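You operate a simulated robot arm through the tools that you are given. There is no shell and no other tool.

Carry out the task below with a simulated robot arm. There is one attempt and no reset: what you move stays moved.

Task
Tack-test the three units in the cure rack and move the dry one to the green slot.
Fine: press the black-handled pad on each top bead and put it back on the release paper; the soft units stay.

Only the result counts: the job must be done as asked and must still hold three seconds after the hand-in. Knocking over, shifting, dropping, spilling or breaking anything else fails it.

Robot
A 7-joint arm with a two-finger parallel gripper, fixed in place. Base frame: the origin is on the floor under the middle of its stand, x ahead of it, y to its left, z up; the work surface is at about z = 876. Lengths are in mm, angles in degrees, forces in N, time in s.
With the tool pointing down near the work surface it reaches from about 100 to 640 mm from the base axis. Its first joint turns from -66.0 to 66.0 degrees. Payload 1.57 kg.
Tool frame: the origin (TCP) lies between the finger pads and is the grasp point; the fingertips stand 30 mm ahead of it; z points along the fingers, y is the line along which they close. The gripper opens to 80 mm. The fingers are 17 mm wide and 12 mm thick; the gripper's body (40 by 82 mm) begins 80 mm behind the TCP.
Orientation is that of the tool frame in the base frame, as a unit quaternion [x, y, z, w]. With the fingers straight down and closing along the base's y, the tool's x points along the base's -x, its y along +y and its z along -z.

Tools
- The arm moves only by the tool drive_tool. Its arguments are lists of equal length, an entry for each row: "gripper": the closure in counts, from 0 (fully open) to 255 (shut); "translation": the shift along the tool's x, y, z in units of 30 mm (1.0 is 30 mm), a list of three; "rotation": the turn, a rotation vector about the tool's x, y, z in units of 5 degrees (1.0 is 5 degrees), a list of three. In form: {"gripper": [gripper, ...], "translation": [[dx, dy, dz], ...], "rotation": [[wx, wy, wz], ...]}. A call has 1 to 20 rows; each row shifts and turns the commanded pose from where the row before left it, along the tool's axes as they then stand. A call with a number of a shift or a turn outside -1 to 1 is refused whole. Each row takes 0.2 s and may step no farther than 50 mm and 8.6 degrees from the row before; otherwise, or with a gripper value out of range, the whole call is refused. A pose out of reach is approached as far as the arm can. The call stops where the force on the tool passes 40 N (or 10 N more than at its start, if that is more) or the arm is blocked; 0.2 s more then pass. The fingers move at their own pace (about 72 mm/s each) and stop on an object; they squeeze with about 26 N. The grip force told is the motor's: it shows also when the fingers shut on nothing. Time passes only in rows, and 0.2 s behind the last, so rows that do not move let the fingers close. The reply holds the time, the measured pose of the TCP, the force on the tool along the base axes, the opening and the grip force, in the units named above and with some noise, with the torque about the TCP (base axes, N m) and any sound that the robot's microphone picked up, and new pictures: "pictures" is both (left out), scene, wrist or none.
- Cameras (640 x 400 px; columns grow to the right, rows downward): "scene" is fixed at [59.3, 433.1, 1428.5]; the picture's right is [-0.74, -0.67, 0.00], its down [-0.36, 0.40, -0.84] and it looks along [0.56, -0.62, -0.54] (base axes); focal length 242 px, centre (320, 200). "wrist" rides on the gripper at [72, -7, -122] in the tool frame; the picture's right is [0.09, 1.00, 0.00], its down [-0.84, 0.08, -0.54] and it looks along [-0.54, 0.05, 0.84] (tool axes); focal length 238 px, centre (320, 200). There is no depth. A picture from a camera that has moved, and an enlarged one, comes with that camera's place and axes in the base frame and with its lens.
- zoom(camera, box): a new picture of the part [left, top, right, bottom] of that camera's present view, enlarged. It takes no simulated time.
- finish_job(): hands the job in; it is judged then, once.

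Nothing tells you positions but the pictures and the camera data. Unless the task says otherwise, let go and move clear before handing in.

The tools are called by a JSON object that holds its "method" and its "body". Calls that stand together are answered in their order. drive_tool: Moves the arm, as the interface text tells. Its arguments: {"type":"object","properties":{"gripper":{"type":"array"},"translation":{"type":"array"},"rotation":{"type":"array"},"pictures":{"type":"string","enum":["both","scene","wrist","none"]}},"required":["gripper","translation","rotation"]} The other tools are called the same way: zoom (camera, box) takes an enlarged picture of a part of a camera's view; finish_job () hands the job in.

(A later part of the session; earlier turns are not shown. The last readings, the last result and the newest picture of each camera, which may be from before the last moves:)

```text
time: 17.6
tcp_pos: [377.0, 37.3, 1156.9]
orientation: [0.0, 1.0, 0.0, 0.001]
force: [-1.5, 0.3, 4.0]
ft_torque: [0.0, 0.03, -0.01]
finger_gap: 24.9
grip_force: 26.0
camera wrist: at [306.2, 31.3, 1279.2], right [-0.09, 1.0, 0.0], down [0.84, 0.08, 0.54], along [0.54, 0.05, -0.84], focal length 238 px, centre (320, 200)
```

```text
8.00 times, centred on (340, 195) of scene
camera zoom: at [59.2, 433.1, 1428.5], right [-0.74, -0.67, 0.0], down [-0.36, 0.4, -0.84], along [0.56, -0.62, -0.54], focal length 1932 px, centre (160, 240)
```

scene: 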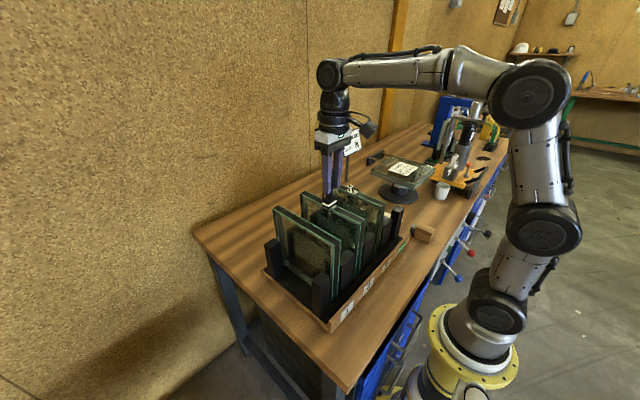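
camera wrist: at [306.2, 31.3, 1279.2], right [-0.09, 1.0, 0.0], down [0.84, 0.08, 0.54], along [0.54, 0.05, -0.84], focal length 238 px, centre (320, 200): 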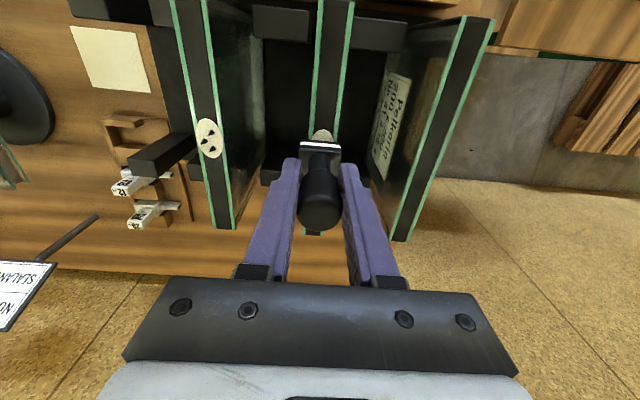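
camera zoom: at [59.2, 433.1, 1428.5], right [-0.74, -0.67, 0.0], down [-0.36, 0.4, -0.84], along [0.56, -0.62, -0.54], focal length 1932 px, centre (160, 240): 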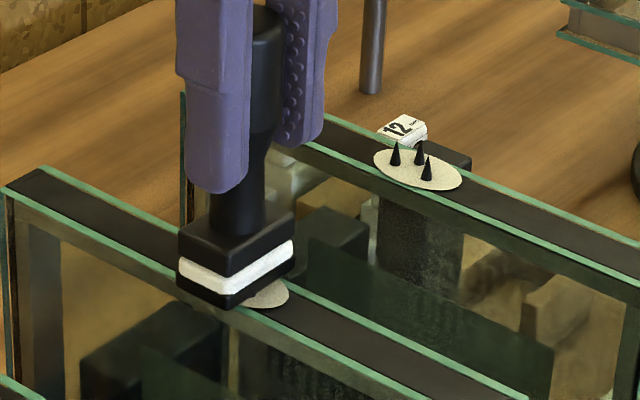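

There is light contact at 4 N. I'll press a little more so the load is comparable to unit 3's.

{"method": "drive_tool", "body": {"gripper": [255, 255, 255], "translation": [[0, 0, 0.04], [0, 0, 0], [0, 0, 0]], "rotation": [[0, 0, 0], [0, 0, 0], [0, 0, 0]], "pictures": "none"}}

{"method": "zoom", "body": {"camera": "scene", "box": [310, 170, 370, 220]}}

```text
time: 18.4
tcp_pos: [377.9, 37.6, 1156.8]
orientation: [0.0, 1.0, 0.0, 0.002]
force: [-4.0, 1.0, 16.5]
ft_torque: [-0.01, 0.19, 0.0]
finger_gap: 24.5
grip_force: 26.6
```

```text
8.00 times, centred on (340, 195) of scene
camera zoom: at [59.0, 433.1, 1428.5], right [-0.74, -0.67, 0.0], down [-0.36, 0.4, -0.84], along [0.56, -0.62, -0.54], focal length 1932 px, centre (160, 240)
```

zoom: 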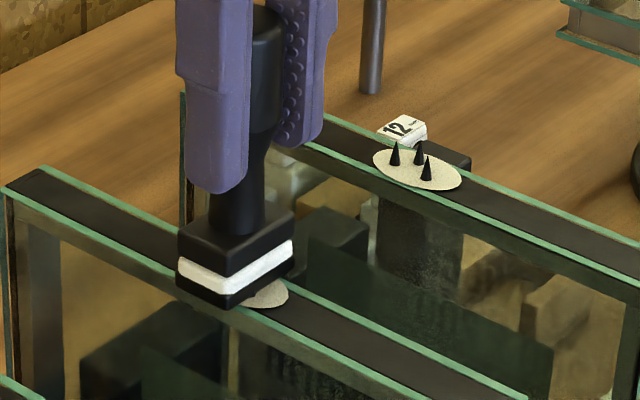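

The press on unit 2 is now about 16.5 N, similar to unit 3. I'll lift off slowly and watch.

{"method": "drive_tool", "body": {"gripper": [255, 255], "translation": [[0, 0, -0.06], [0, 0, -0.06]], "rotation": [[0, 0, 0], [0, 0, 0]], "pictures": "none"}}

{"method": "drive_tool", "body": {"gripper": [255, 255], "translation": [[0, 0, -0.06], [0, 0, -0.06]], "rotation": [[0, 0, 0], [0, 0, 0]], "pictures": "none"}}

{"method": "drive_tool", "body": {"gripper": [255, 255, 255], "translation": [[0, 0, -0.3], [0, 0, -0.74], [0, 0, 0]], "rotation": [[0, 0, 0], [0, 0, 0], [0, 0, 0]]}}

{"method": "zoom", "body": {"camera": "scene", "box": [290, 160, 380, 230]}}

{"method": "zoom", "body": {"camera": "wrist", "box": [180, 60, 480, 210]}}

```text
time: 19.0
tcp_pos: [378.5, 37.9, 1157.1]
orientation: [0.0, 1.0, -0.001, -0.003]
force: [-0.2, 0.2, -1.2]
ft_torque: [0.01, 0.01, 0.0]
finger_gap: 24.9
grip_force: 26.1
```

```text
time: 19.6
tcp_pos: [377.9, 37.0, 1162.6]
orientation: [0.0, 1.0, 0.0, -0.001]
force: [0.6, -0.2, -0.1]
ft_torque: [0.01, -0.01, -0.02]
finger_gap: 24.8
grip_force: 26.2
```

```text
time: 20.4
tcp_pos: [378.7, 39.5, 1194.3]
orientation: [-0.001, 1.0, 0.0, 0.001]
force: [0.3, -0.4, -1.4]
ft_torque: [0.01, 0.0, 0.04]
finger_gap: 24.7
grip_force: 25.8
camera wrist: at [307.2, 32.2, 1316.2], right [-0.09, 1.0, 0.0], down [0.84, 0.08, 0.54], along [0.54, 0.05, -0.84], focal length 238 px, centre (320, 200)
```

scene: 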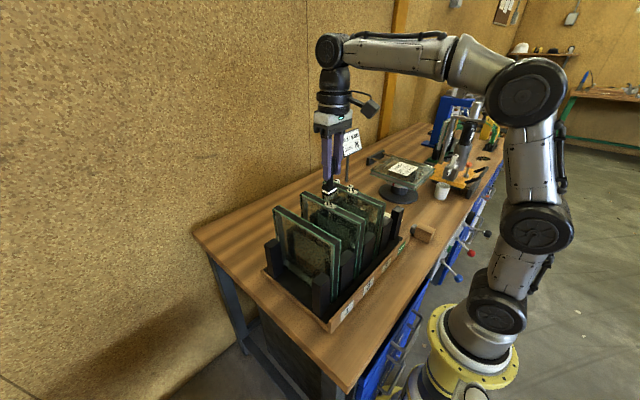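
wrist: 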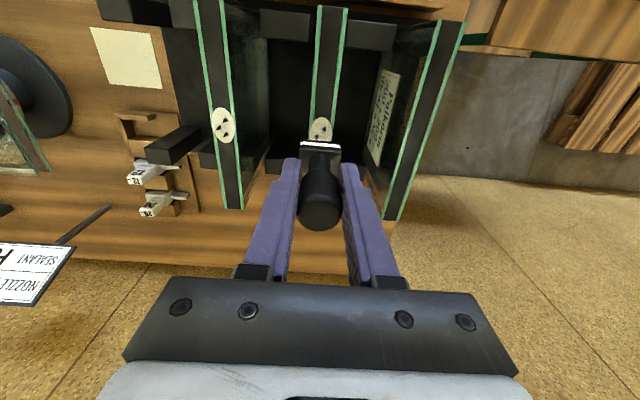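

```text
5.71 times, centred on (335, 195) of scene
camera zoom: at [59.3, 433.1, 1428.5], right [-0.74, -0.67, 0.0], down [-0.36, 0.4, -0.84], along [0.56, -0.62, -0.54], focal length 1380 px, centre (234, 229)
```

zoom: 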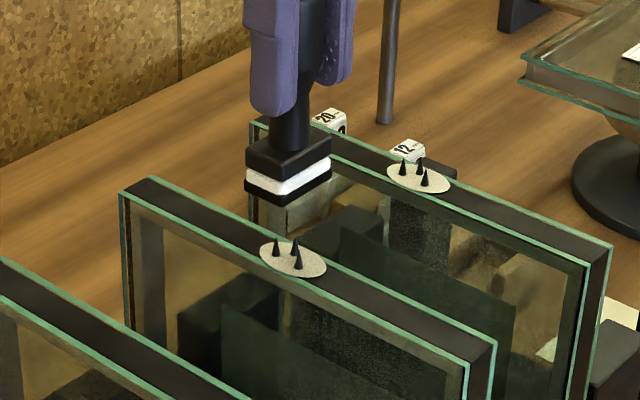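

```text
2.13 times, centred on (330, 135) of wrist
camera zoom: at [307.2, 32.2, 1316.2], right [-0.09, 1.0, 0.0], down [0.84, 0.08, 0.54], along [0.54, 0.05, -0.84], focal length 508 px, centre (299, 339)
```

zoom: 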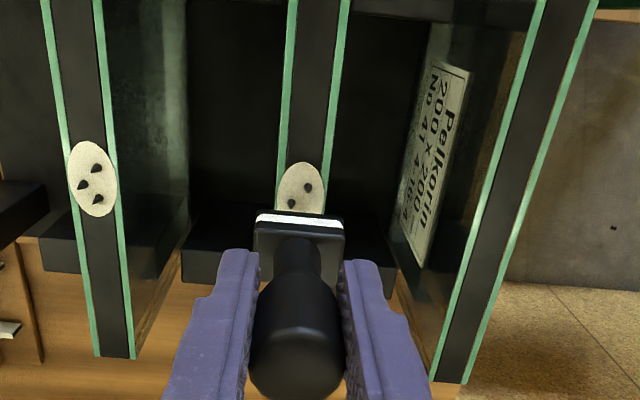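

Unit 2 shows the same wet patch and peaks, so it is soft too. Unit 1 is next, at about y = 130.

{"method": "drive_tool", "body": {"gripper": [255, 255, 255, 255, 255], "translation": [[0, 0.77, 0], [0, 0.77, 0], [0, 0.77, 0], [0, 0.77, 0], [0, 0, 0]], "rotation": [[0, 0, 0], [0, 0, 0], [0, 0, 0], [0, 0, 0], [0, 0, 0]]}}

{"method": "zoom", "body": {"camera": "wrist", "box": [240, 60, 400, 160]}}

{"method": "zoom", "body": {"camera": "scene", "box": [270, 160, 360, 230]}}

```text
time: 21.6
tcp_pos: [378.6, 130.1, 1193.4]
orientation: [0.0, 1.0, 0.0, 0.002]
force: [-0.5, 0.4, -1.0]
ft_torque: [-0.02, 0.01, 0.0]
finger_gap: 24.6
grip_force: 26.1
camera wrist: at [307.0, 124.3, 1315.8], right [-0.09, 1.0, 0.0], down [0.84, 0.08, 0.54], along [0.54, 0.05, -0.84], focal length 238 px, centre (320, 200)
```

scene: 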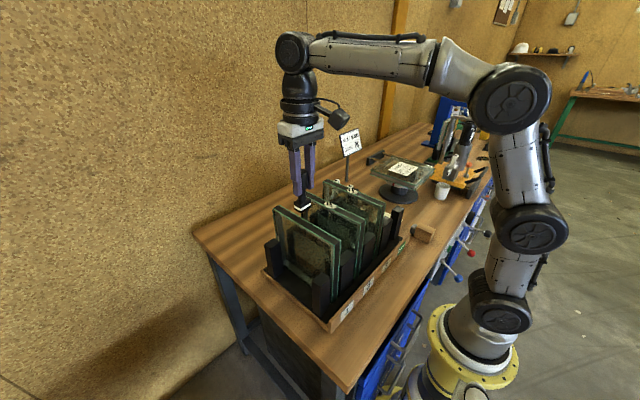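
wrist: 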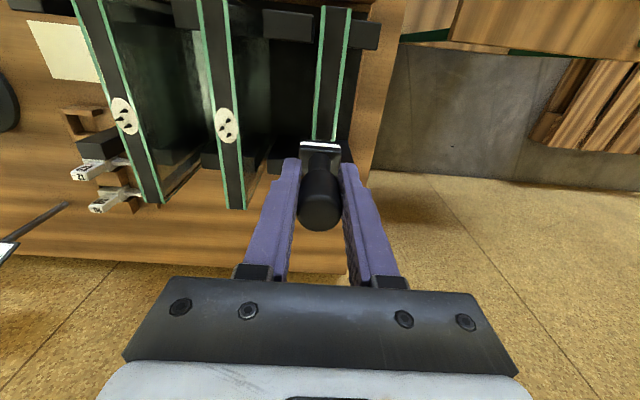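

```text
4.00 times, centred on (320, 110) of wrist
camera zoom: at [307.0, 124.3, 1315.8], right [-0.09, 1.0, 0.0], down [0.84, 0.08, 0.54], along [0.54, 0.05, -0.84], focal length 953 px, centre (320, 560)
```

zoom: 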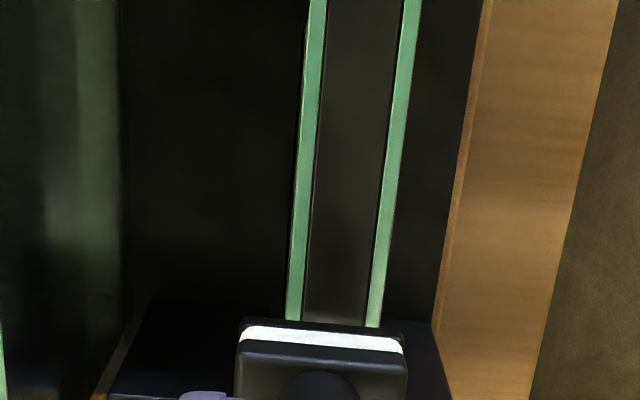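

```text
5.71 times, centred on (315, 195) of scene
camera zoom: at [59.3, 433.1, 1428.5], right [-0.74, -0.67, 0.0], down [-0.36, 0.4, -0.84], along [0.56, -0.62, -0.54], focal length 1380 px, centre (349, 229)
```

zoom: 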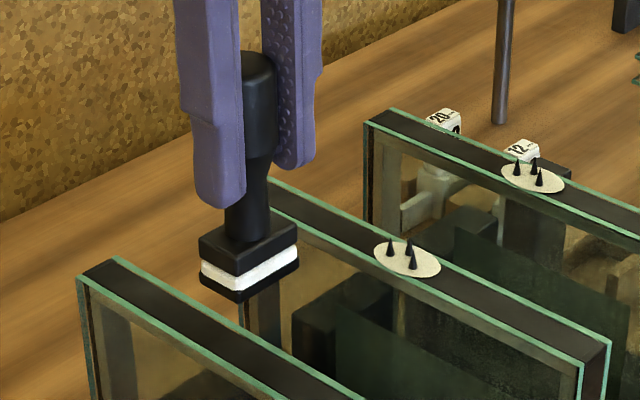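

I'll apply the same +2.7 mm y correction and press unit 1 to a similar load.

{"method": "drive_tool", "body": {"gripper": [255, 255, 255, 255, 255, 255, 255, 255], "translation": [[0, 0.09, 0], [0, 0, 0.5], [0, 0, 0.5], [0, 0, 0.1], [0, 0, 0.07], [0, 0, 0.07], [0, 0, 0], [0, 0, 0]], "rotation": [[0, 0, 0], [0, 0, 0], [0, 0, 0], [0, 0, 0], [0, 0, 0], [0, 0, 0], [0, 0, 0], [0, 0, 0]]}}

{"method": "zoom", "body": {"camera": "wrist", "box": [280, 100, 360, 170]}}

{"method": "zoom", "body": {"camera": "scene", "box": [280, 180, 340, 230]}}

```text
time: 23.4
tcp_pos: [379.2, 134.4, 1158.1]
orientation: [0.0, 1.0, 0.001, 0.001]
force: [0.2, -0.7, 2.2]
ft_torque: [0.01, -0.07, 0.01]
finger_gap: 24.8
grip_force: 26.1
camera wrist: at [307.1, 126.9, 1279.1], right [-0.09, 1.0, 0.0], down [0.84, 0.08, 0.54], along [0.54, 0.05, -0.84], focal length 238 px, centre (320, 200)
```

scene: 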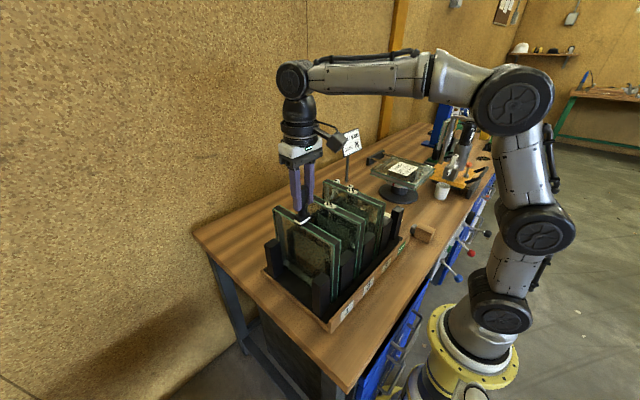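
wrist: 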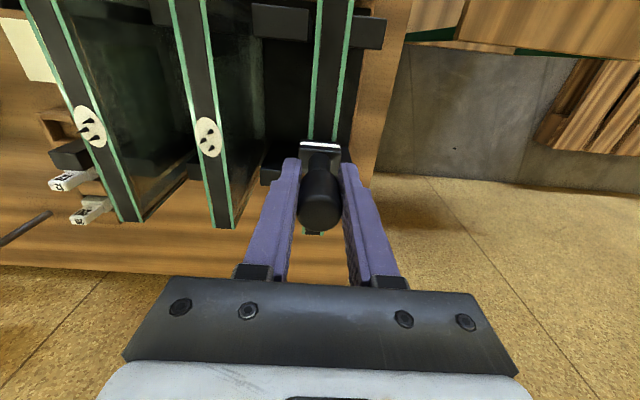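

```text
5.71 times, centred on (320, 135) of wrist
camera zoom: at [307.1, 126.9, 1279.1], right [-0.09, 1.0, 0.0], down [0.84, 0.08, 0.54], along [0.54, 0.05, -0.84], focal length 1362 px, centre (320, 571)
```

zoom: 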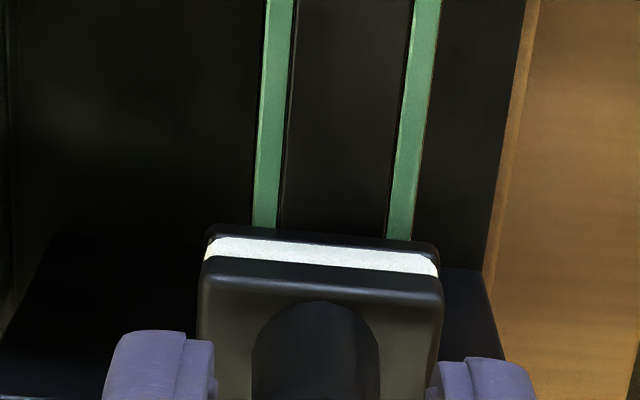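

```text
8.00 times, centred on (310, 205) of scene
camera zoom: at [59.3, 433.1, 1428.5], right [-0.74, -0.67, 0.0], down [-0.36, 0.4, -0.84], along [0.56, -0.62, -0.54], focal length 1932 px, centre (400, 160)
```

zoom: 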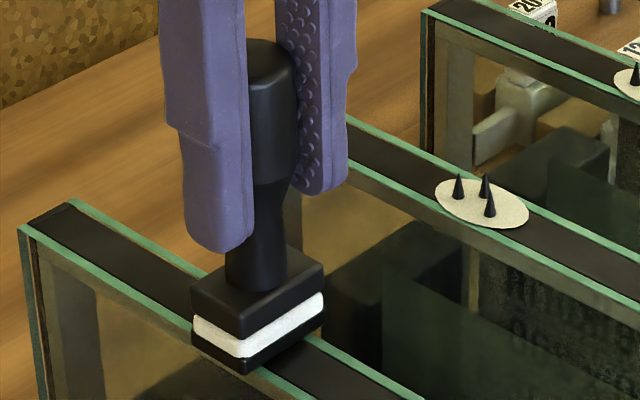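

There is no patch on unit 1 at 2 N. I'll press to about 17 N so the comparison is fair.

{"method": "drive_tool", "body": {"gripper": [255, 255, 255, 255], "translation": [[0, 0, 0.045], [0, 0, 0], [0, 0, 0], [0, 0, 0]], "rotation": [[0, 0, 0], [0, 0, 0], [0, 0, 0], [0, 0, 0]], "pictures": "none"}}

{"method": "zoom", "body": {"camera": "wrist", "box": [280, 100, 360, 170]}}

{"method": "zoom", "body": {"camera": "scene", "box": [280, 180, 340, 230]}}

```text
time: 24.4
tcp_pos: [378.2, 133.9, 1157.3]
orientation: [0.0, 1.0, 0.0, 0.003]
force: [-2.2, 0.5, 16.4]
ft_torque: [0.01, 0.05, -0.04]
finger_gap: 24.7
grip_force: 26.2
```

```text
5.71 times, centred on (320, 135) of wrist
camera zoom: at [306.8, 126.9, 1278.8], right [-0.09, 1.0, 0.0], down [0.83, 0.08, 0.55], along [0.54, 0.05, -0.84], focal length 1362 px, centre (320, 571)
```

zoom: 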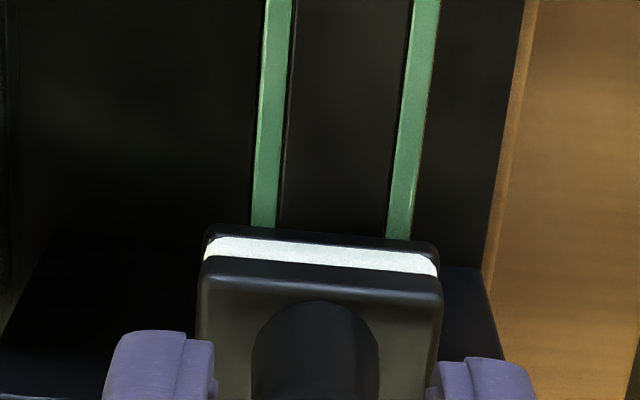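

```text
8.00 times, centred on (310, 205) of scene
camera zoom: at [59.0, 433.0, 1428.5], right [-0.74, -0.67, 0.0], down [-0.36, 0.4, -0.84], along [0.56, -0.62, -0.54], focal length 1932 px, centre (400, 160)
```

zoom: 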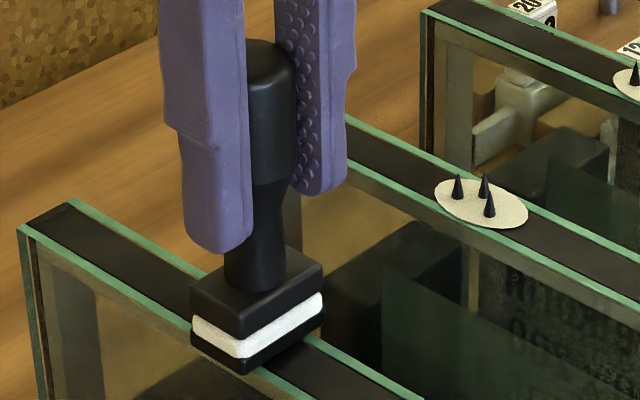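

At 16 N unit 1 shows no patch. I'll lift off slowly and check for a mark.

{"method": "drive_tool", "body": {"gripper": [255, 255], "translation": [[0, 0, -0.06], [0, 0, -0.06]], "rotation": [[0, 0, 0], [0, 0, 0]], "pictures": "none"}}

{"method": "drive_tool", "body": {"gripper": [255, 255], "translation": [[0, 0, -0.06], [0, 0, -0.06]], "rotation": [[0, 0, 0], [0, 0, 0]], "pictures": "none"}}

{"method": "drive_tool", "body": {"gripper": [255, 255, 255], "translation": [[0, 0, -0.3], [0, 0, -0.74], [0, 0, 0]], "rotation": [[0, 0, 0], [0, 0, 0], [0, 0, 0]]}}

{"method": "zoom", "body": {"camera": "scene", "box": [270, 160, 360, 230]}}

{"method": "zoom", "body": {"camera": "wrist", "box": [180, 60, 480, 210]}}

```text
time: 25.0
tcp_pos: [377.6, 133.7, 1156.5]
orientation: [0.0, 1.0, -0.001, -0.003]
force: [0.5, 0.4, 0.7]
ft_torque: [0.0, -0.03, -0.01]
finger_gap: 24.9
grip_force: 26.2
```

```text
time: 25.6
tcp_pos: [378.6, 133.9, 1163.6]
orientation: [0.0, 1.0, -0.001, -0.001]
force: [0.5, -0.8, -1.0]
ft_torque: [0.0, 0.04, -0.01]
finger_gap: 25.2
grip_force: 26.0
```

```text
time: 26.4
tcp_pos: [378.9, 135.0, 1193.8]
orientation: [0.0, 1.0, 0.0, 0.001]
force: [-0.5, -0.2, -1.2]
ft_torque: [0.0, 0.01, -0.01]
finger_gap: 24.7
grip_force: 26.4
camera wrist: at [306.4, 127.0, 1316.3], right [-0.09, 1.0, 0.0], down [0.84, 0.08, 0.54], along [0.54, 0.05, -0.84], focal length 238 px, centre (320, 200)
```

scene: 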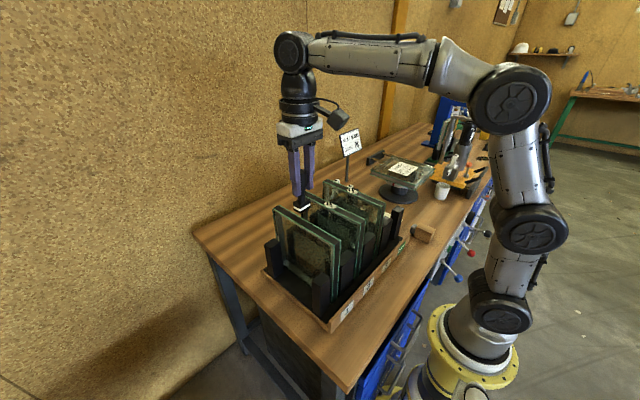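
wrist: 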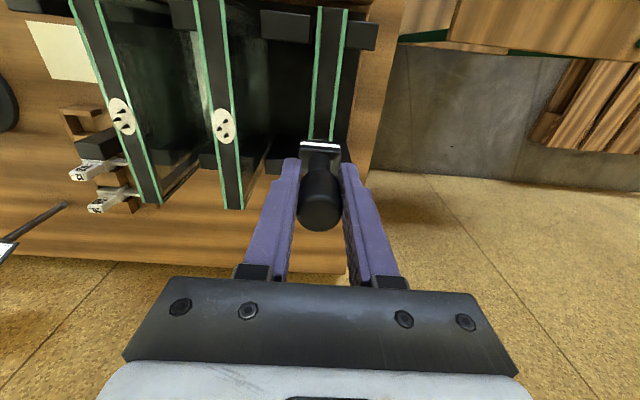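

```text
5.71 times, centred on (315, 195) of scene
camera zoom: at [59.3, 433.1, 1428.5], right [-0.74, -0.67, 0.0], down [-0.36, 0.4, -0.84], along [0.56, -0.62, -0.54], focal length 1380 px, centre (349, 229)
```

zoom: 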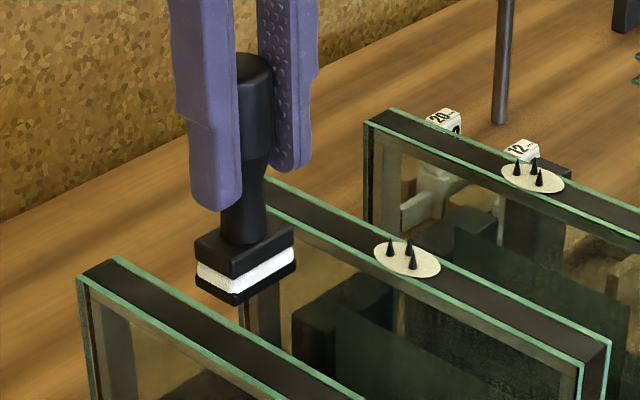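

```text
2.13 times, centred on (330, 135) of wrist
camera zoom: at [306.4, 127.0, 1316.3], right [-0.09, 1.0, 0.0], down [0.84, 0.08, 0.54], along [0.54, 0.05, -0.84], focal length 508 px, centre (299, 339)
```

zoom: 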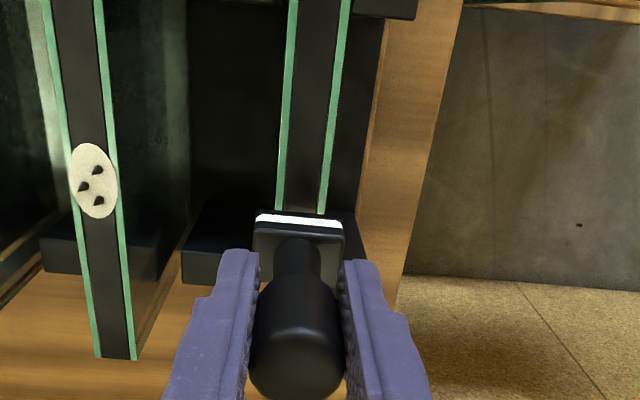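

Unit 1 shows no patch and no peaks, so it is the dry one. I'll take the pad back over the release paper at transit height.

{"method": "drive_tool", "body": {"gripper": [255, 255, 255, 255, 255, 255, 255, 255, 255, 255, 255, 255, 255, 255, 255], "translation": [[0.068, -0.989, 0], [0.068, -0.989, 0], [0.068, -0.989, 0], [0.068, -0.989, 0], [0.068, -0.989, 0], [0.068, -0.989, 0], [0.068, -0.989, 0], [0.068, -0.989, 0], [0.068, -0.989, 0], [0.068, -0.989, 0], [0.068, -0.989, 0], [0.068, -0.989, 0], [0.068, -0.989, 0], [0.068, -0.989, 0], [0, 0, 0]], "rotation": [[0, 0, 0], [0, 0, 0], [0, 0, 0], [0, 0, 0], [0, 0, 0], [0, 0, 0], [0, 0, 0], [0, 0, 0], [0, 0, 0], [0, 0, 0], [0, 0, 0], [0, 0, 0], [0, 0, 0], [0, 0, 0], [0, 0, 0]], "pictures": "wrist"}}

{"method": "drive_tool", "body": {"gripper": [255, 255, 255, 255, 255, 255, 255, 255, 255], "translation": [[0, 0, 1], [0, 0, 1], [0, 0, 1], [0, 0, 1], [0, 0, 1], [0, 0, 1], [0, 0, 1], [0, 0, 0.5], [0, 0, 0]], "rotation": [[0, 0, 0], [0, 0, 0], [0, 0, 0], [0, 0, 0], [0, 0, 0], [0, 0, 0], [0, 0, 0], [0, 0, 0], [0, 0, 0]]}}

{"method": "zoom", "body": {"camera": "wrist", "box": [240, 60, 400, 180]}}

```text
time: 29.6
tcp_pos: [349.7, -282.1, 1195.5]
orientation: [-0.001, 1.0, 0.0, 0.001]
force: [-0.7, -0.8, -1.4]
ft_torque: [-0.01, -0.02, -0.01]
finger_gap: 24.7
grip_force: 25.8
camera wrist: at [278.3, -289.0, 1316.7], right [-0.09, 1.0, 0.0], down [0.84, 0.08, 0.54], along [0.54, 0.05, -0.84], focal length 238 px, centre (320, 200)
```

wrist: 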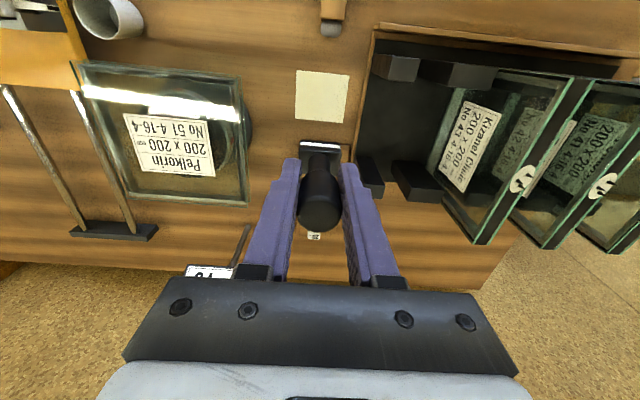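

```text
time: 31.6
tcp_pos: [349.2, -283.6, 968.0]
orientation: [0.0, 1.0, -0.001, 0.001]
force: [0.3, 0.6, -1.0]
ft_torque: [0.04, 0.01, 0.0]
finger_gap: 24.4
grip_force: 25.5
camera wrist: at [278.1, -289.7, 1089.7], right [-0.09, 1.0, 0.0], down [0.84, 0.08, 0.54], along [0.54, 0.05, -0.84], focal length 238 px, centre (320, 200)
```

scene: 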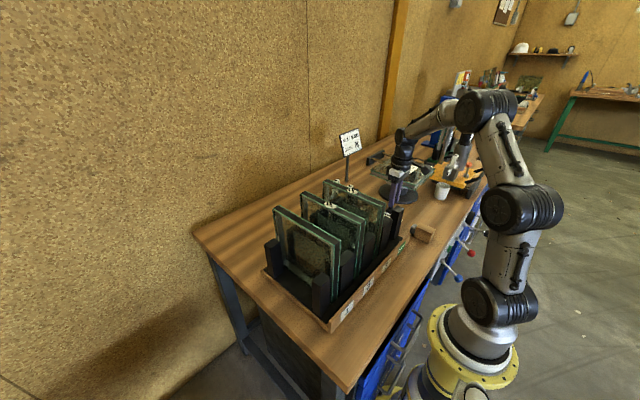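
wrist: 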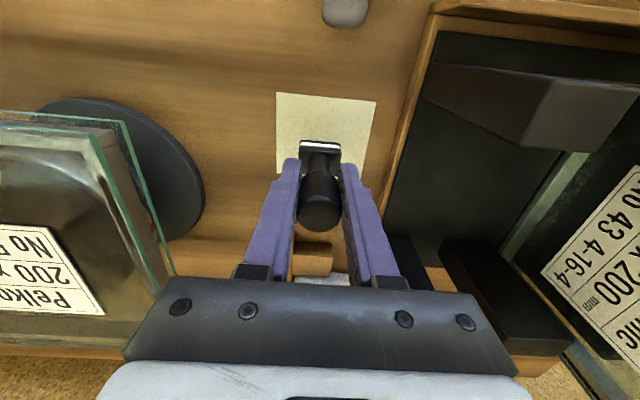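

```text
3.33 times, centred on (320, 120) of wrist
camera zoom: at [278.1, -289.7, 1089.7], right [-0.09, 1.0, 0.0], down [0.84, 0.08, 0.54], along [0.54, 0.05, -0.84], focal length 794 px, centre (320, 467)
```

zoom: 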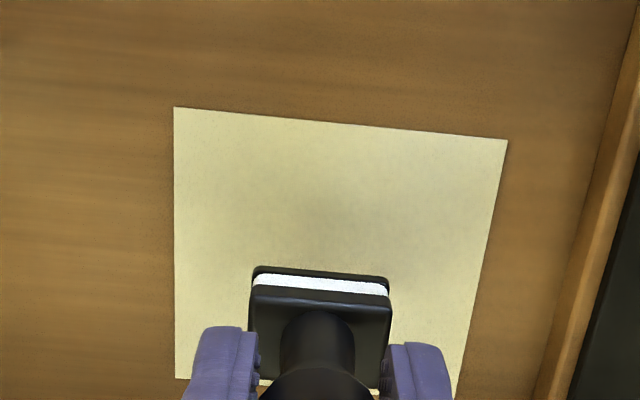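

The pad is hanging over the paper close to its original spot. I'll descend gently until it touches.

{"method": "drive_tool", "body": {"gripper": [255, 255, 255, 255, 255, 255], "translation": [[0, 0.05, 0.3], [0, 0, 0.3], [0, 0, 0.15], [0, 0, 0.06], [0, 0, 0], [0, 0, 0]], "rotation": [[0, 0, 0], [0, 0, 0], [0, 0, 0], [0, 0, 0], [0, 0, 0], [0, 0, 0]], "pictures": "wrist"}}

{"method": "zoom", "body": {"camera": "wrist", "box": [240, 60, 400, 180]}}

```text
time: 33.0
tcp_pos: [349.4, -280.0, 944.0]
orientation: [-0.001, 1.0, 0.0, 0.001]
force: [-0.1, 0.0, -0.9]
ft_torque: [-0.02, -0.02, 0.03]
finger_gap: 24.6
grip_force: 26.1
camera wrist: at [278.9, -287.5, 1066.4], right [-0.09, 1.0, 0.0], down [0.84, 0.08, 0.54], along [0.54, 0.05, -0.84], focal length 238 px, centre (320, 200)
```

wrist: 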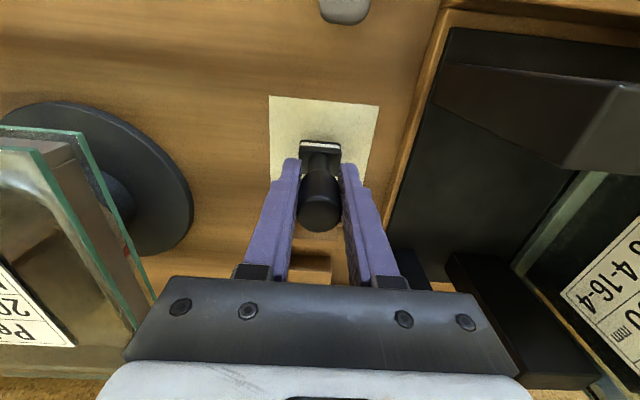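

```text
3.33 times, centred on (320, 120) of wrist
camera zoom: at [278.9, -287.5, 1066.4], right [-0.09, 1.0, 0.0], down [0.84, 0.08, 0.54], along [0.54, 0.05, -0.84], focal length 794 px, centre (320, 467)
```

zoom: 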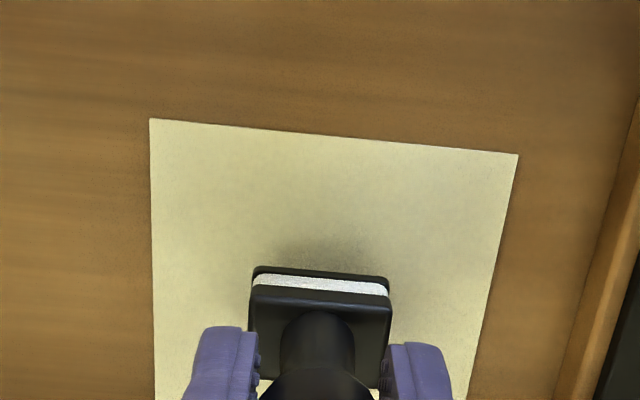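

It isn't quite touching yet, so I'll go down in 1 mm steps.

{"method": "drive_tool", "body": {"gripper": [255, 255, 255], "translation": [[0, 0, 0.04], [0, 0, 0.03], [0, 0, 0]], "rotation": [[0, 0, 0], [0, 0, 0], [0, 0, 0]], "pictures": "none"}}

```text
time: 33.8
tcp_pos: [350.4, -280.9, 942.7]
orientation: [0.0, 1.0, 0.0, 0.001]
force: [-0.4, 0.7, -1.1]
ft_torque: [0.03, 0.03, -0.03]
finger_gap: 24.7
grip_force: 26.0
```

{"method": "drive_tool", "body": {"gripper": [255, 255, 255], "translation": [[0, 0, 0.03], [0, 0, 0], [0, 0, 0]], "rotation": [[0, 0, 0], [0, 0, 0], [0, 0, 0]], "pictures": "none"}}

```text
time: 34.6
tcp_pos: [350.5, -281.0, 941.2]
orientation: [0.0, 1.0, 0.0, 0.002]
force: [-0.9, -0.4, -2.2]
ft_torque: [-0.01, 0.01, 0.0]
finger_gap: 24.7
grip_force: 26.3
```

{"method": "drive_tool", "body": {"gripper": [255, 255, 255], "translation": [[0, 0, 0.03], [0, 0, 0], [0, 0, 0]], "rotation": [[0, 0, 0], [0, 0, 0], [0, 0, 0]], "pictures": "wrist"}}

{"method": "zoom", "body": {"camera": "wrist", "box": [270, 100, 370, 180]}}

```text
time: 35.4
tcp_pos: [349.5, -280.5, 940.4]
orientation: [0.0, 1.0, 0.0, 0.002]
force: [0.2, 0.4, -1.1]
ft_torque: [-0.03, 0.0, 0.05]
finger_gap: 24.7
grip_force: 25.9
camera wrist: at [279.0, -287.6, 1063.0], right [-0.09, 1.0, 0.0], down [0.84, 0.08, 0.54], along [0.54, 0.05, -0.84], focal length 238 px, centre (320, 200)
```

wrist: 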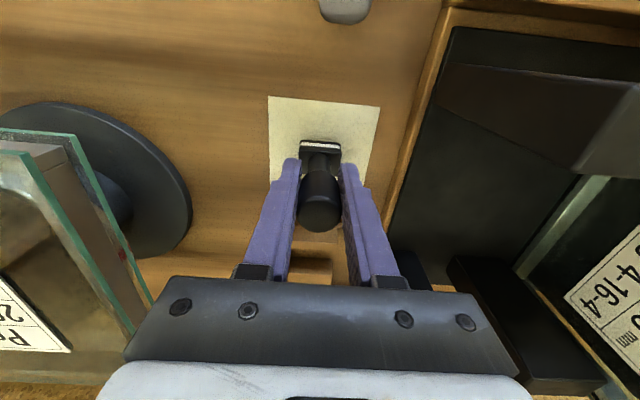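

```text
5.00 times, centred on (320, 140) of wrist
camera zoom: at [279.0, -287.6, 1063.0], right [-0.09, 1.0, 0.0], down [0.84, 0.08, 0.54], along [0.54, 0.05, -0.84], focal length 1192 px, centre (320, 500)
```

zoom: 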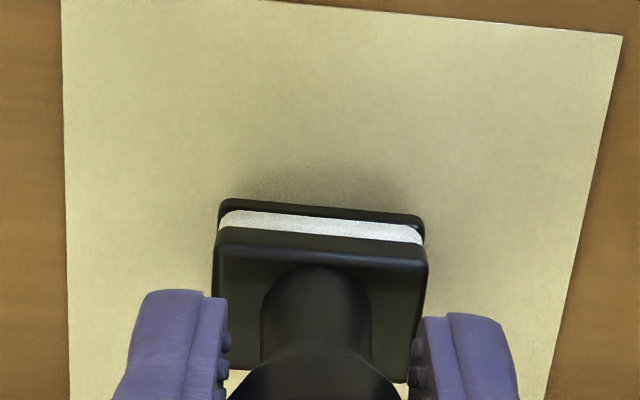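

{"method": "drive_tool", "body": {"gripper": [255, 255, 255], "translation": [[0, 0, 0.03], [0, 0, 0], [0, 0, 0]], "rotation": [[0, 0, 0], [0, 0, 0], [0, 0, 0]], "pictures": "none"}}

{"method": "zoom", "body": {"camera": "wrist", "box": [270, 100, 370, 180]}}

```text
time: 36.2
tcp_pos: [349.3, -280.7, 939.2]
orientation: [-0.001, 1.0, 0.0, 0.001]
force: [-0.2, 0.6, -0.6]
ft_torque: [0.02, 0.01, -0.02]
finger_gap: 24.6
grip_force: 25.8
```

```text
5.00 times, centred on (320, 140) of wrist
camera zoom: at [279.3, -287.8, 1062.1], right [-0.09, 1.0, 0.0], down [0.84, 0.08, 0.54], along [0.54, 0.05, -0.84], focal length 1192 px, centre (320, 500)
```

zoom: 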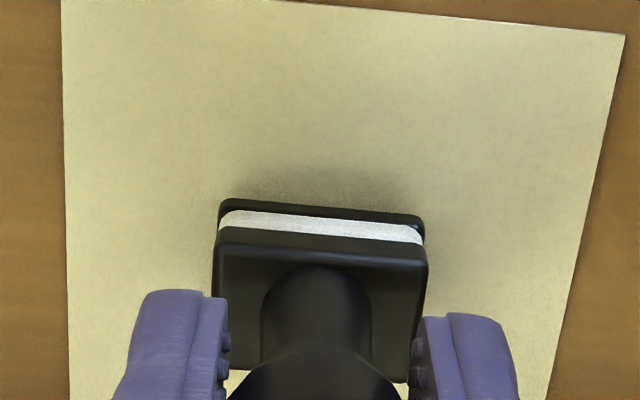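

{"method": "drive_tool", "body": {"gripper": [255, 255, 255], "translation": [[0, 0, 0.03], [0, 0, 0], [0, 0, 0]], "rotation": [[0, 0, 0], [0, 0, 0], [0, 0, 0]], "pictures": "none"}}

{"method": "drive_tool", "body": {"gripper": [255, 255, 255], "translation": [[0, 0, 0.02], [0, 0, 0], [0, 0, 0]], "rotation": [[0, 0, 0], [0, 0, 0], [0, 0, 0]], "pictures": "none"}}

{"method": "zoom", "body": {"camera": "wrist", "box": [270, 100, 370, 180]}}

```text
time: 37.0
tcp_pos: [350.5, -280.4, 938.2]
orientation: [0.0, 1.0, 0.0, 0.001]
force: [-0.8, -0.4, -0.6]
ft_torque: [0.03, 0.05, 0.02]
finger_gap: 24.8
grip_force: 25.6
```

```text
time: 37.8
tcp_pos: [350.2, -280.3, 937.6]
orientation: [0.0, 1.0, -0.001, 0.001]
force: [0.0, -0.2, -0.3]
ft_torque: [0.0, 0.02, 0.0]
finger_gap: 24.7
grip_force: 26.1
```

```text
5.00 times, centred on (320, 140) of wrist
camera zoom: at [279.4, -287.4, 1060.1], right [-0.09, 1.0, 0.0], down [0.84, 0.08, 0.54], along [0.54, 0.05, -0.84], focal length 1192 px, centre (320, 500)
```

zoom: 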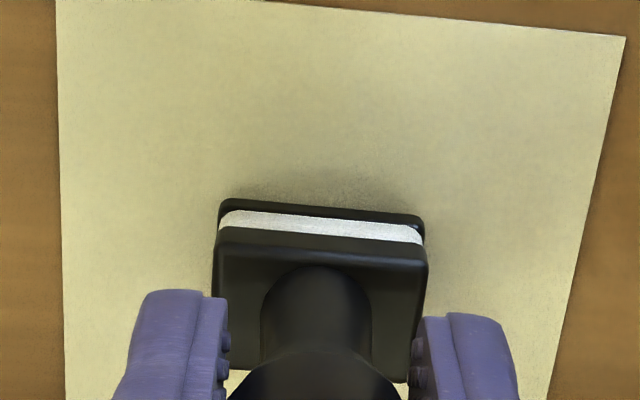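

{"method": "drive_tool", "body": {"gripper": [255, 255, 255], "translation": [[0, 0, 0.02], [0, 0, 0], [0, 0, 0]], "rotation": [[0, 0, 0], [0, 0, 0], [0, 0, 0]], "pictures": "none"}}

{"method": "drive_tool", "body": {"gripper": [255, 255, 255], "translation": [[0, 0, 0.02], [0, 0, 0], [0, 0, 0]], "rotation": [[0, 0, 0], [0, 0, 0], [0, 0, 0]], "pictures": "none"}}

{"method": "zoom", "body": {"camera": "scene", "box": [370, 180, 430, 240]}}

```text
time: 38.6
tcp_pos: [350.6, -280.7, 937.5]
orientation: [-0.001, 1.0, 0.0, 0.001]
force: [1.2, 0.7, -0.9]
ft_torque: [-0.02, 0.02, -0.03]
finger_gap: 24.7
grip_force: 26.3
```

```text
time: 39.4
tcp_pos: [350.2, -279.3, 936.5]
orientation: [0.0, 1.0, 0.0, 0.001]
force: [-0.8, -0.2, -0.5]
ft_torque: [0.05, 0.03, 0.01]
finger_gap: 24.7
grip_force: 26.0
```

```text
6.67 times, centred on (400, 210) of scene
camera zoom: at [59.3, 433.1, 1428.5], right [-0.74, -0.67, 0.0], down [-0.36, 0.4, -0.84], along [0.56, -0.62, -0.54], focal length 1610 px, centre (-213, 133)
```

zoom: 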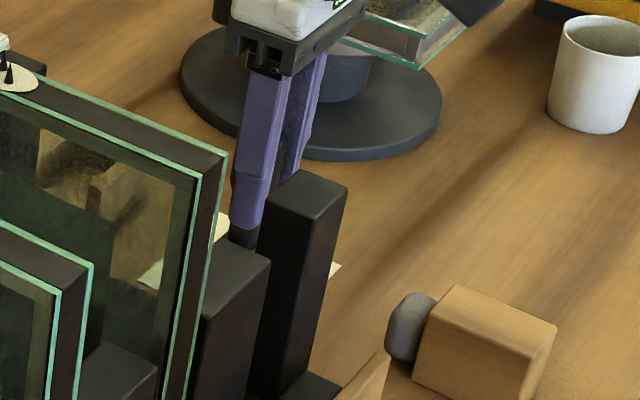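

The pad slid up a few mm in my grip during the presses, so contact will come lower than at pickup. I'll keep easing down.

{"method": "drive_tool", "body": {"gripper": [255, 255, 255], "translation": [[0, 0, 0.02], [0, 0, 0], [0, 0, 0]], "rotation": [[0, 0, 0], [0, 0, 0], [0, 0, 0]], "pictures": "none"}}

{"method": "drive_tool", "body": {"gripper": [255, 255, 255], "translation": [[0, 0, 0.02], [0, 0, 0], [0, 0, 0]], "rotation": [[0, 0, 0], [0, 0, 0], [0, 0, 0]], "pictures": "none"}}

{"method": "zoom", "body": {"camera": "wrist", "box": [270, 100, 370, 180]}}

```text
time: 40.2
tcp_pos: [351.2, -280.8, 937.3]
orientation: [0.0, 1.0, 0.0, 0.001]
force: [1.0, -0.2, -0.3]
ft_torque: [0.0, 0.01, -0.05]
finger_gap: 24.7
grip_force: 26.4
```

```text
time: 41.0
tcp_pos: [351.1, -279.9, 936.5]
orientation: [0.0, 1.0, 0.0, 0.001]
force: [-0.3, -1.3, 2.8]
ft_torque: [0.01, 0.04, 0.01]
finger_gap: 24.8
grip_force: 26.3
```

```text
5.00 times, centred on (320, 140) of wrist
camera zoom: at [279.8, -287.3, 1058.2], right [-0.09, 1.0, 0.0], down [0.84, 0.08, 0.54], along [0.54, 0.05, -0.84], focal length 1192 px, centre (320, 500)
```

zoom: 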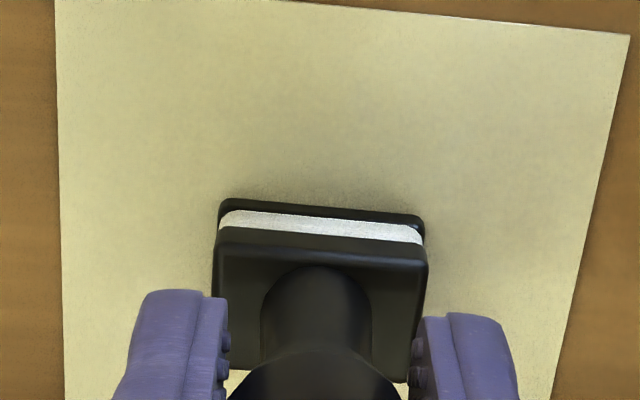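

The pad has touched down with 2.8 N. I'll open the gripper and rise straight up.

{"method": "drive_tool", "body": {"gripper": [200, 150, 100, 64, 64, 64], "translation": [[0, 0, 0], [0, 0, 0], [0, 0, 0], [0, 0, 0], [0, 0, 0], [0, 0, 0]], "rotation": [[0, 0, 0], [0, 0, 0], [0, 0, 0], [0, 0, 0], [0, 0, 0], [0, 0, 0]], "pictures": "wrist"}}

{"method": "drive_tool", "body": {"gripper": [64, 64, 64, 64, 64, 64, 64, 64, 64], "translation": [[0, 0, -0.3], [0, 0, -0.7], [0, 0, -1], [0, 0, -1], [0, 0, -1], [0, 0, -1], [0, 0, -1], [0, 0, -1], [0, 0, 0]], "rotation": [[0, 0, 0], [0, 0, 0], [0, 0, 0], [0, 0, 0], [0, 0, 0], [0, 0, 0], [0, 0, 0], [0, 0, 0], [0, 0, 0]]}}

{"method": "zoom", "body": {"camera": "wrist", "box": [240, 40, 400, 160]}}

{"method": "zoom", "body": {"camera": "scene", "box": [360, 170, 440, 240]}}

```text
time: 42.4
tcp_pos: [350.9, -280.9, 935.4]
orientation: [0.0, 1.0, 0.0, 0.001]
force: [0.0, 0.4, 0.4]
ft_torque: [0.02, -0.03, 0.01]
finger_gap: 59.6
grip_force: 0.0
camera wrist: at [279.8, -287.2, 1057.8], right [-0.09, 1.0, 0.0], down [0.84, 0.08, 0.54], along [0.54, 0.05, -0.84], focal length 238 px, centre (320, 200)
```

wrist: 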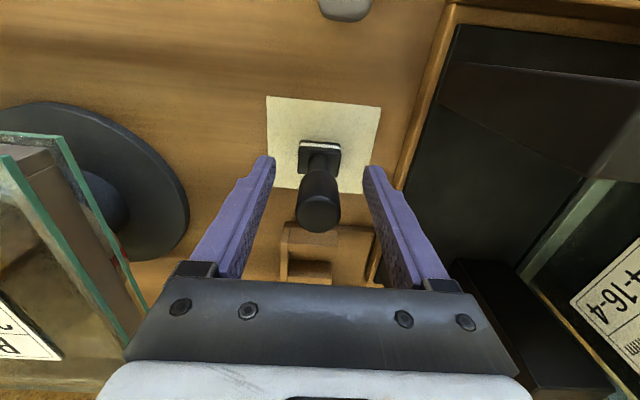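

```text
time: 44.4
tcp_pos: [351.2, -279.7, 1146.7]
orientation: [0.0, 1.0, 0.001, 0.001]
force: [0.1, -0.7, 0.8]
ft_torque: [0.03, 0.02, 0.01]
finger_gap: 59.9
grip_force: 0.0
camera wrist: at [280.0, -287.3, 1268.8], right [-0.09, 1.0, 0.0], down [0.84, 0.08, 0.54], along [0.54, 0.05, -0.84], focal length 238 px, centre (320, 200)
```

scene: 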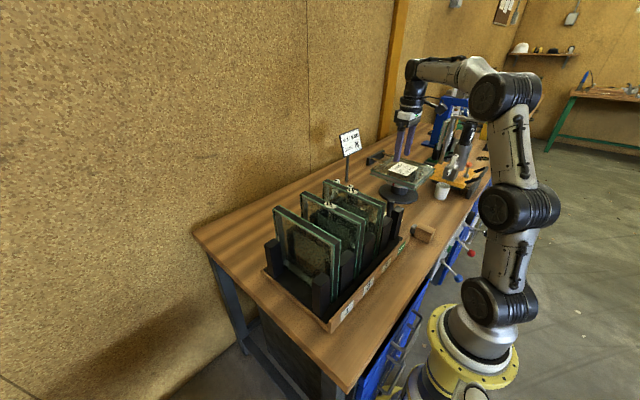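
wrist: 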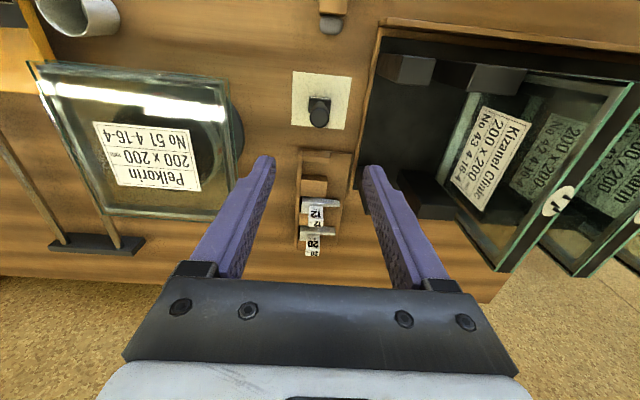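

```text
3.33 times, centred on (320, 100) of wrist
camera zoom: at [280.0, -287.3, 1268.8], right [-0.09, 1.0, 0.0], down [0.84, 0.08, 0.54], along [0.54, 0.05, -0.84], focal length 794 px, centre (320, 533)
```

zoom: 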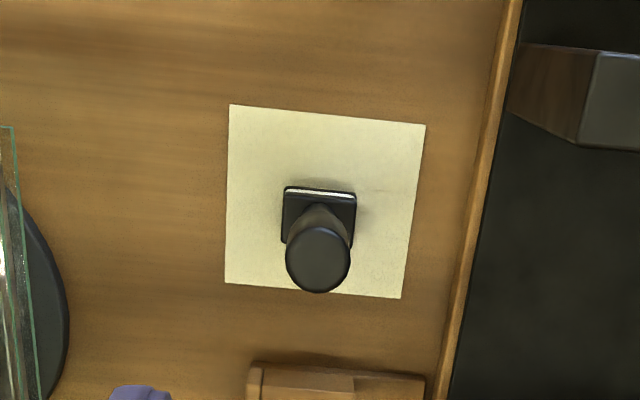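

```text
5.71 times, centred on (400, 205) of scene
camera zoom: at [59.3, 433.1, 1428.5], right [-0.74, -0.67, 0.0], down [-0.36, 0.4, -0.84], along [0.56, -0.62, -0.54], focal length 1380 px, centre (-137, 171)
```

zoom: 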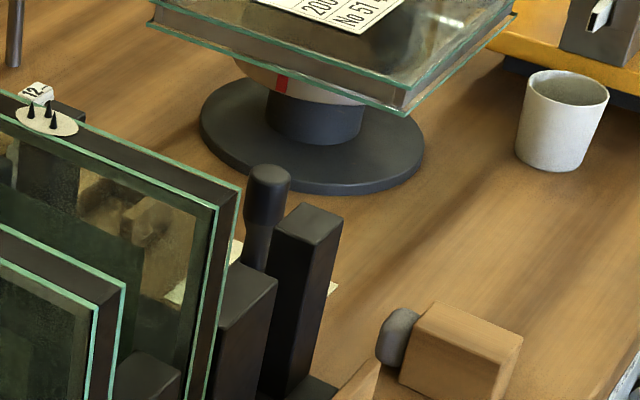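

The pad is back upright on the paper. Next I need precise geometry for the green slot and its posts, so I'll move to a viewing pose behind slot 4.

{"method": "drive_tool", "body": {"gripper": [64, 64, 64, 64, 64, 64], "translation": [[0, 0, -1], [0.807, 0.893, -0.05], [0.807, 0.893, -0.05], [0.807, 0.893, -0.05], [0.807, 0.893, -0.05], [0.807, 0.893, -0.05]], "rotation": [[0, 0, 0], [0, 0, 0], [0, 0, 0], [0, 0, 0], [0, 0, 0], [0, 0, 0]]}}

{"method": "zoom", "body": {"camera": "wrist", "box": [220, 60, 420, 200]}}

{"method": "zoom", "body": {"camera": "wrist", "box": [340, 60, 620, 240]}}

```text
time: 45.8
tcp_pos: [226.5, -147.1, 1180.9]
orientation: [0.0, 1.0, 0.0, 0.001]
force: [0.7, 0.0, 0.1]
ft_torque: [-0.02, -0.02, 0.01]
finger_gap: 59.8
grip_force: 0.1
camera wrist: at [156.4, -154.0, 1303.8], right [-0.09, 1.0, 0.0], down [0.84, 0.08, 0.54], along [0.54, 0.05, -0.84], focal length 238 px, centre (320, 200)
```

scene: 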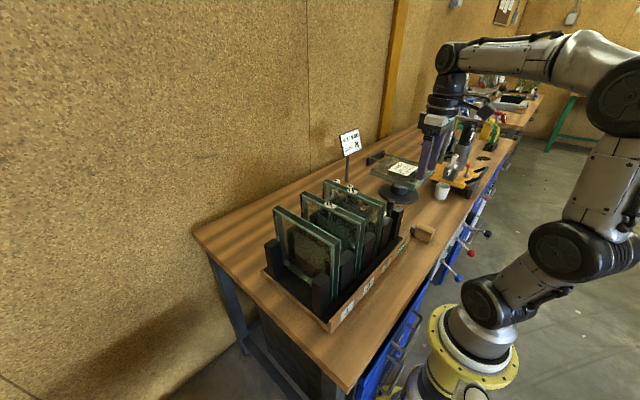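
wrist: 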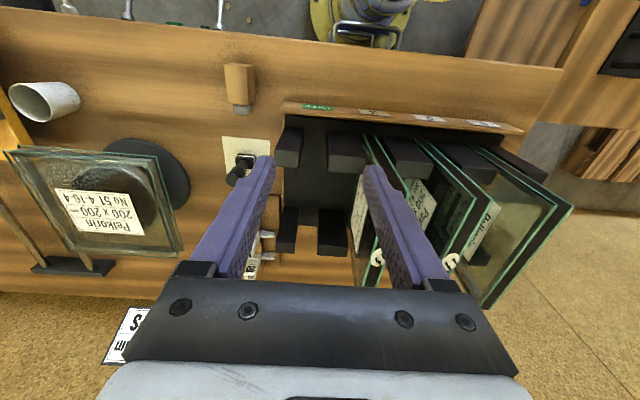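

```text
2.86 times, centred on (320, 130) of wrist
camera zoom: at [156.4, -154.0, 1303.8], right [-0.09, 1.0, 0.0], down [0.84, 0.08, 0.54], along [0.54, 0.05, -0.84], focal length 681 px, centre (320, 400)
```

zoom: 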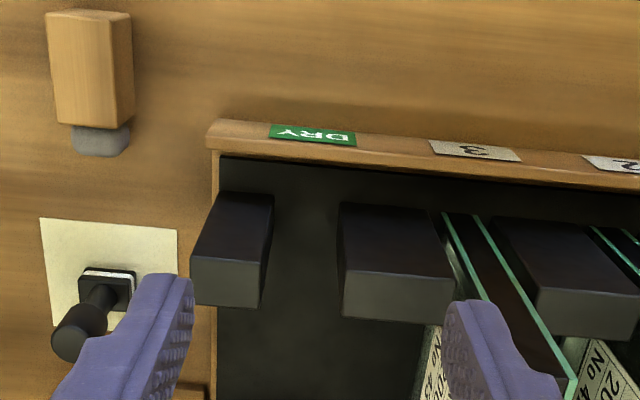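

```text
2.22 times, centred on (480, 150) of wrist
camera zoom: at [156.4, -154.0, 1303.8], right [-0.09, 1.0, 0.0], down [0.84, 0.08, 0.54], along [0.54, 0.05, -0.84], focal length 530 px, centre (-36, 311)
```

zoom: 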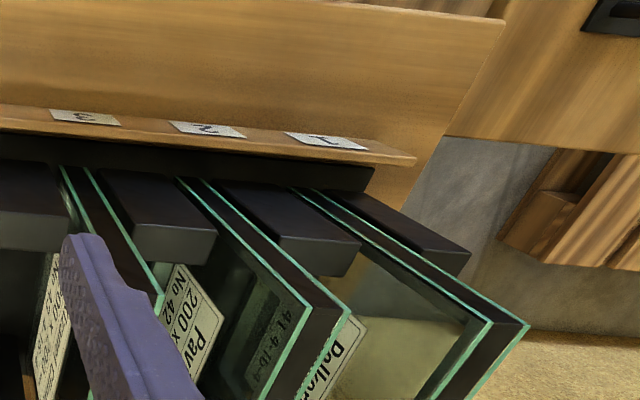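

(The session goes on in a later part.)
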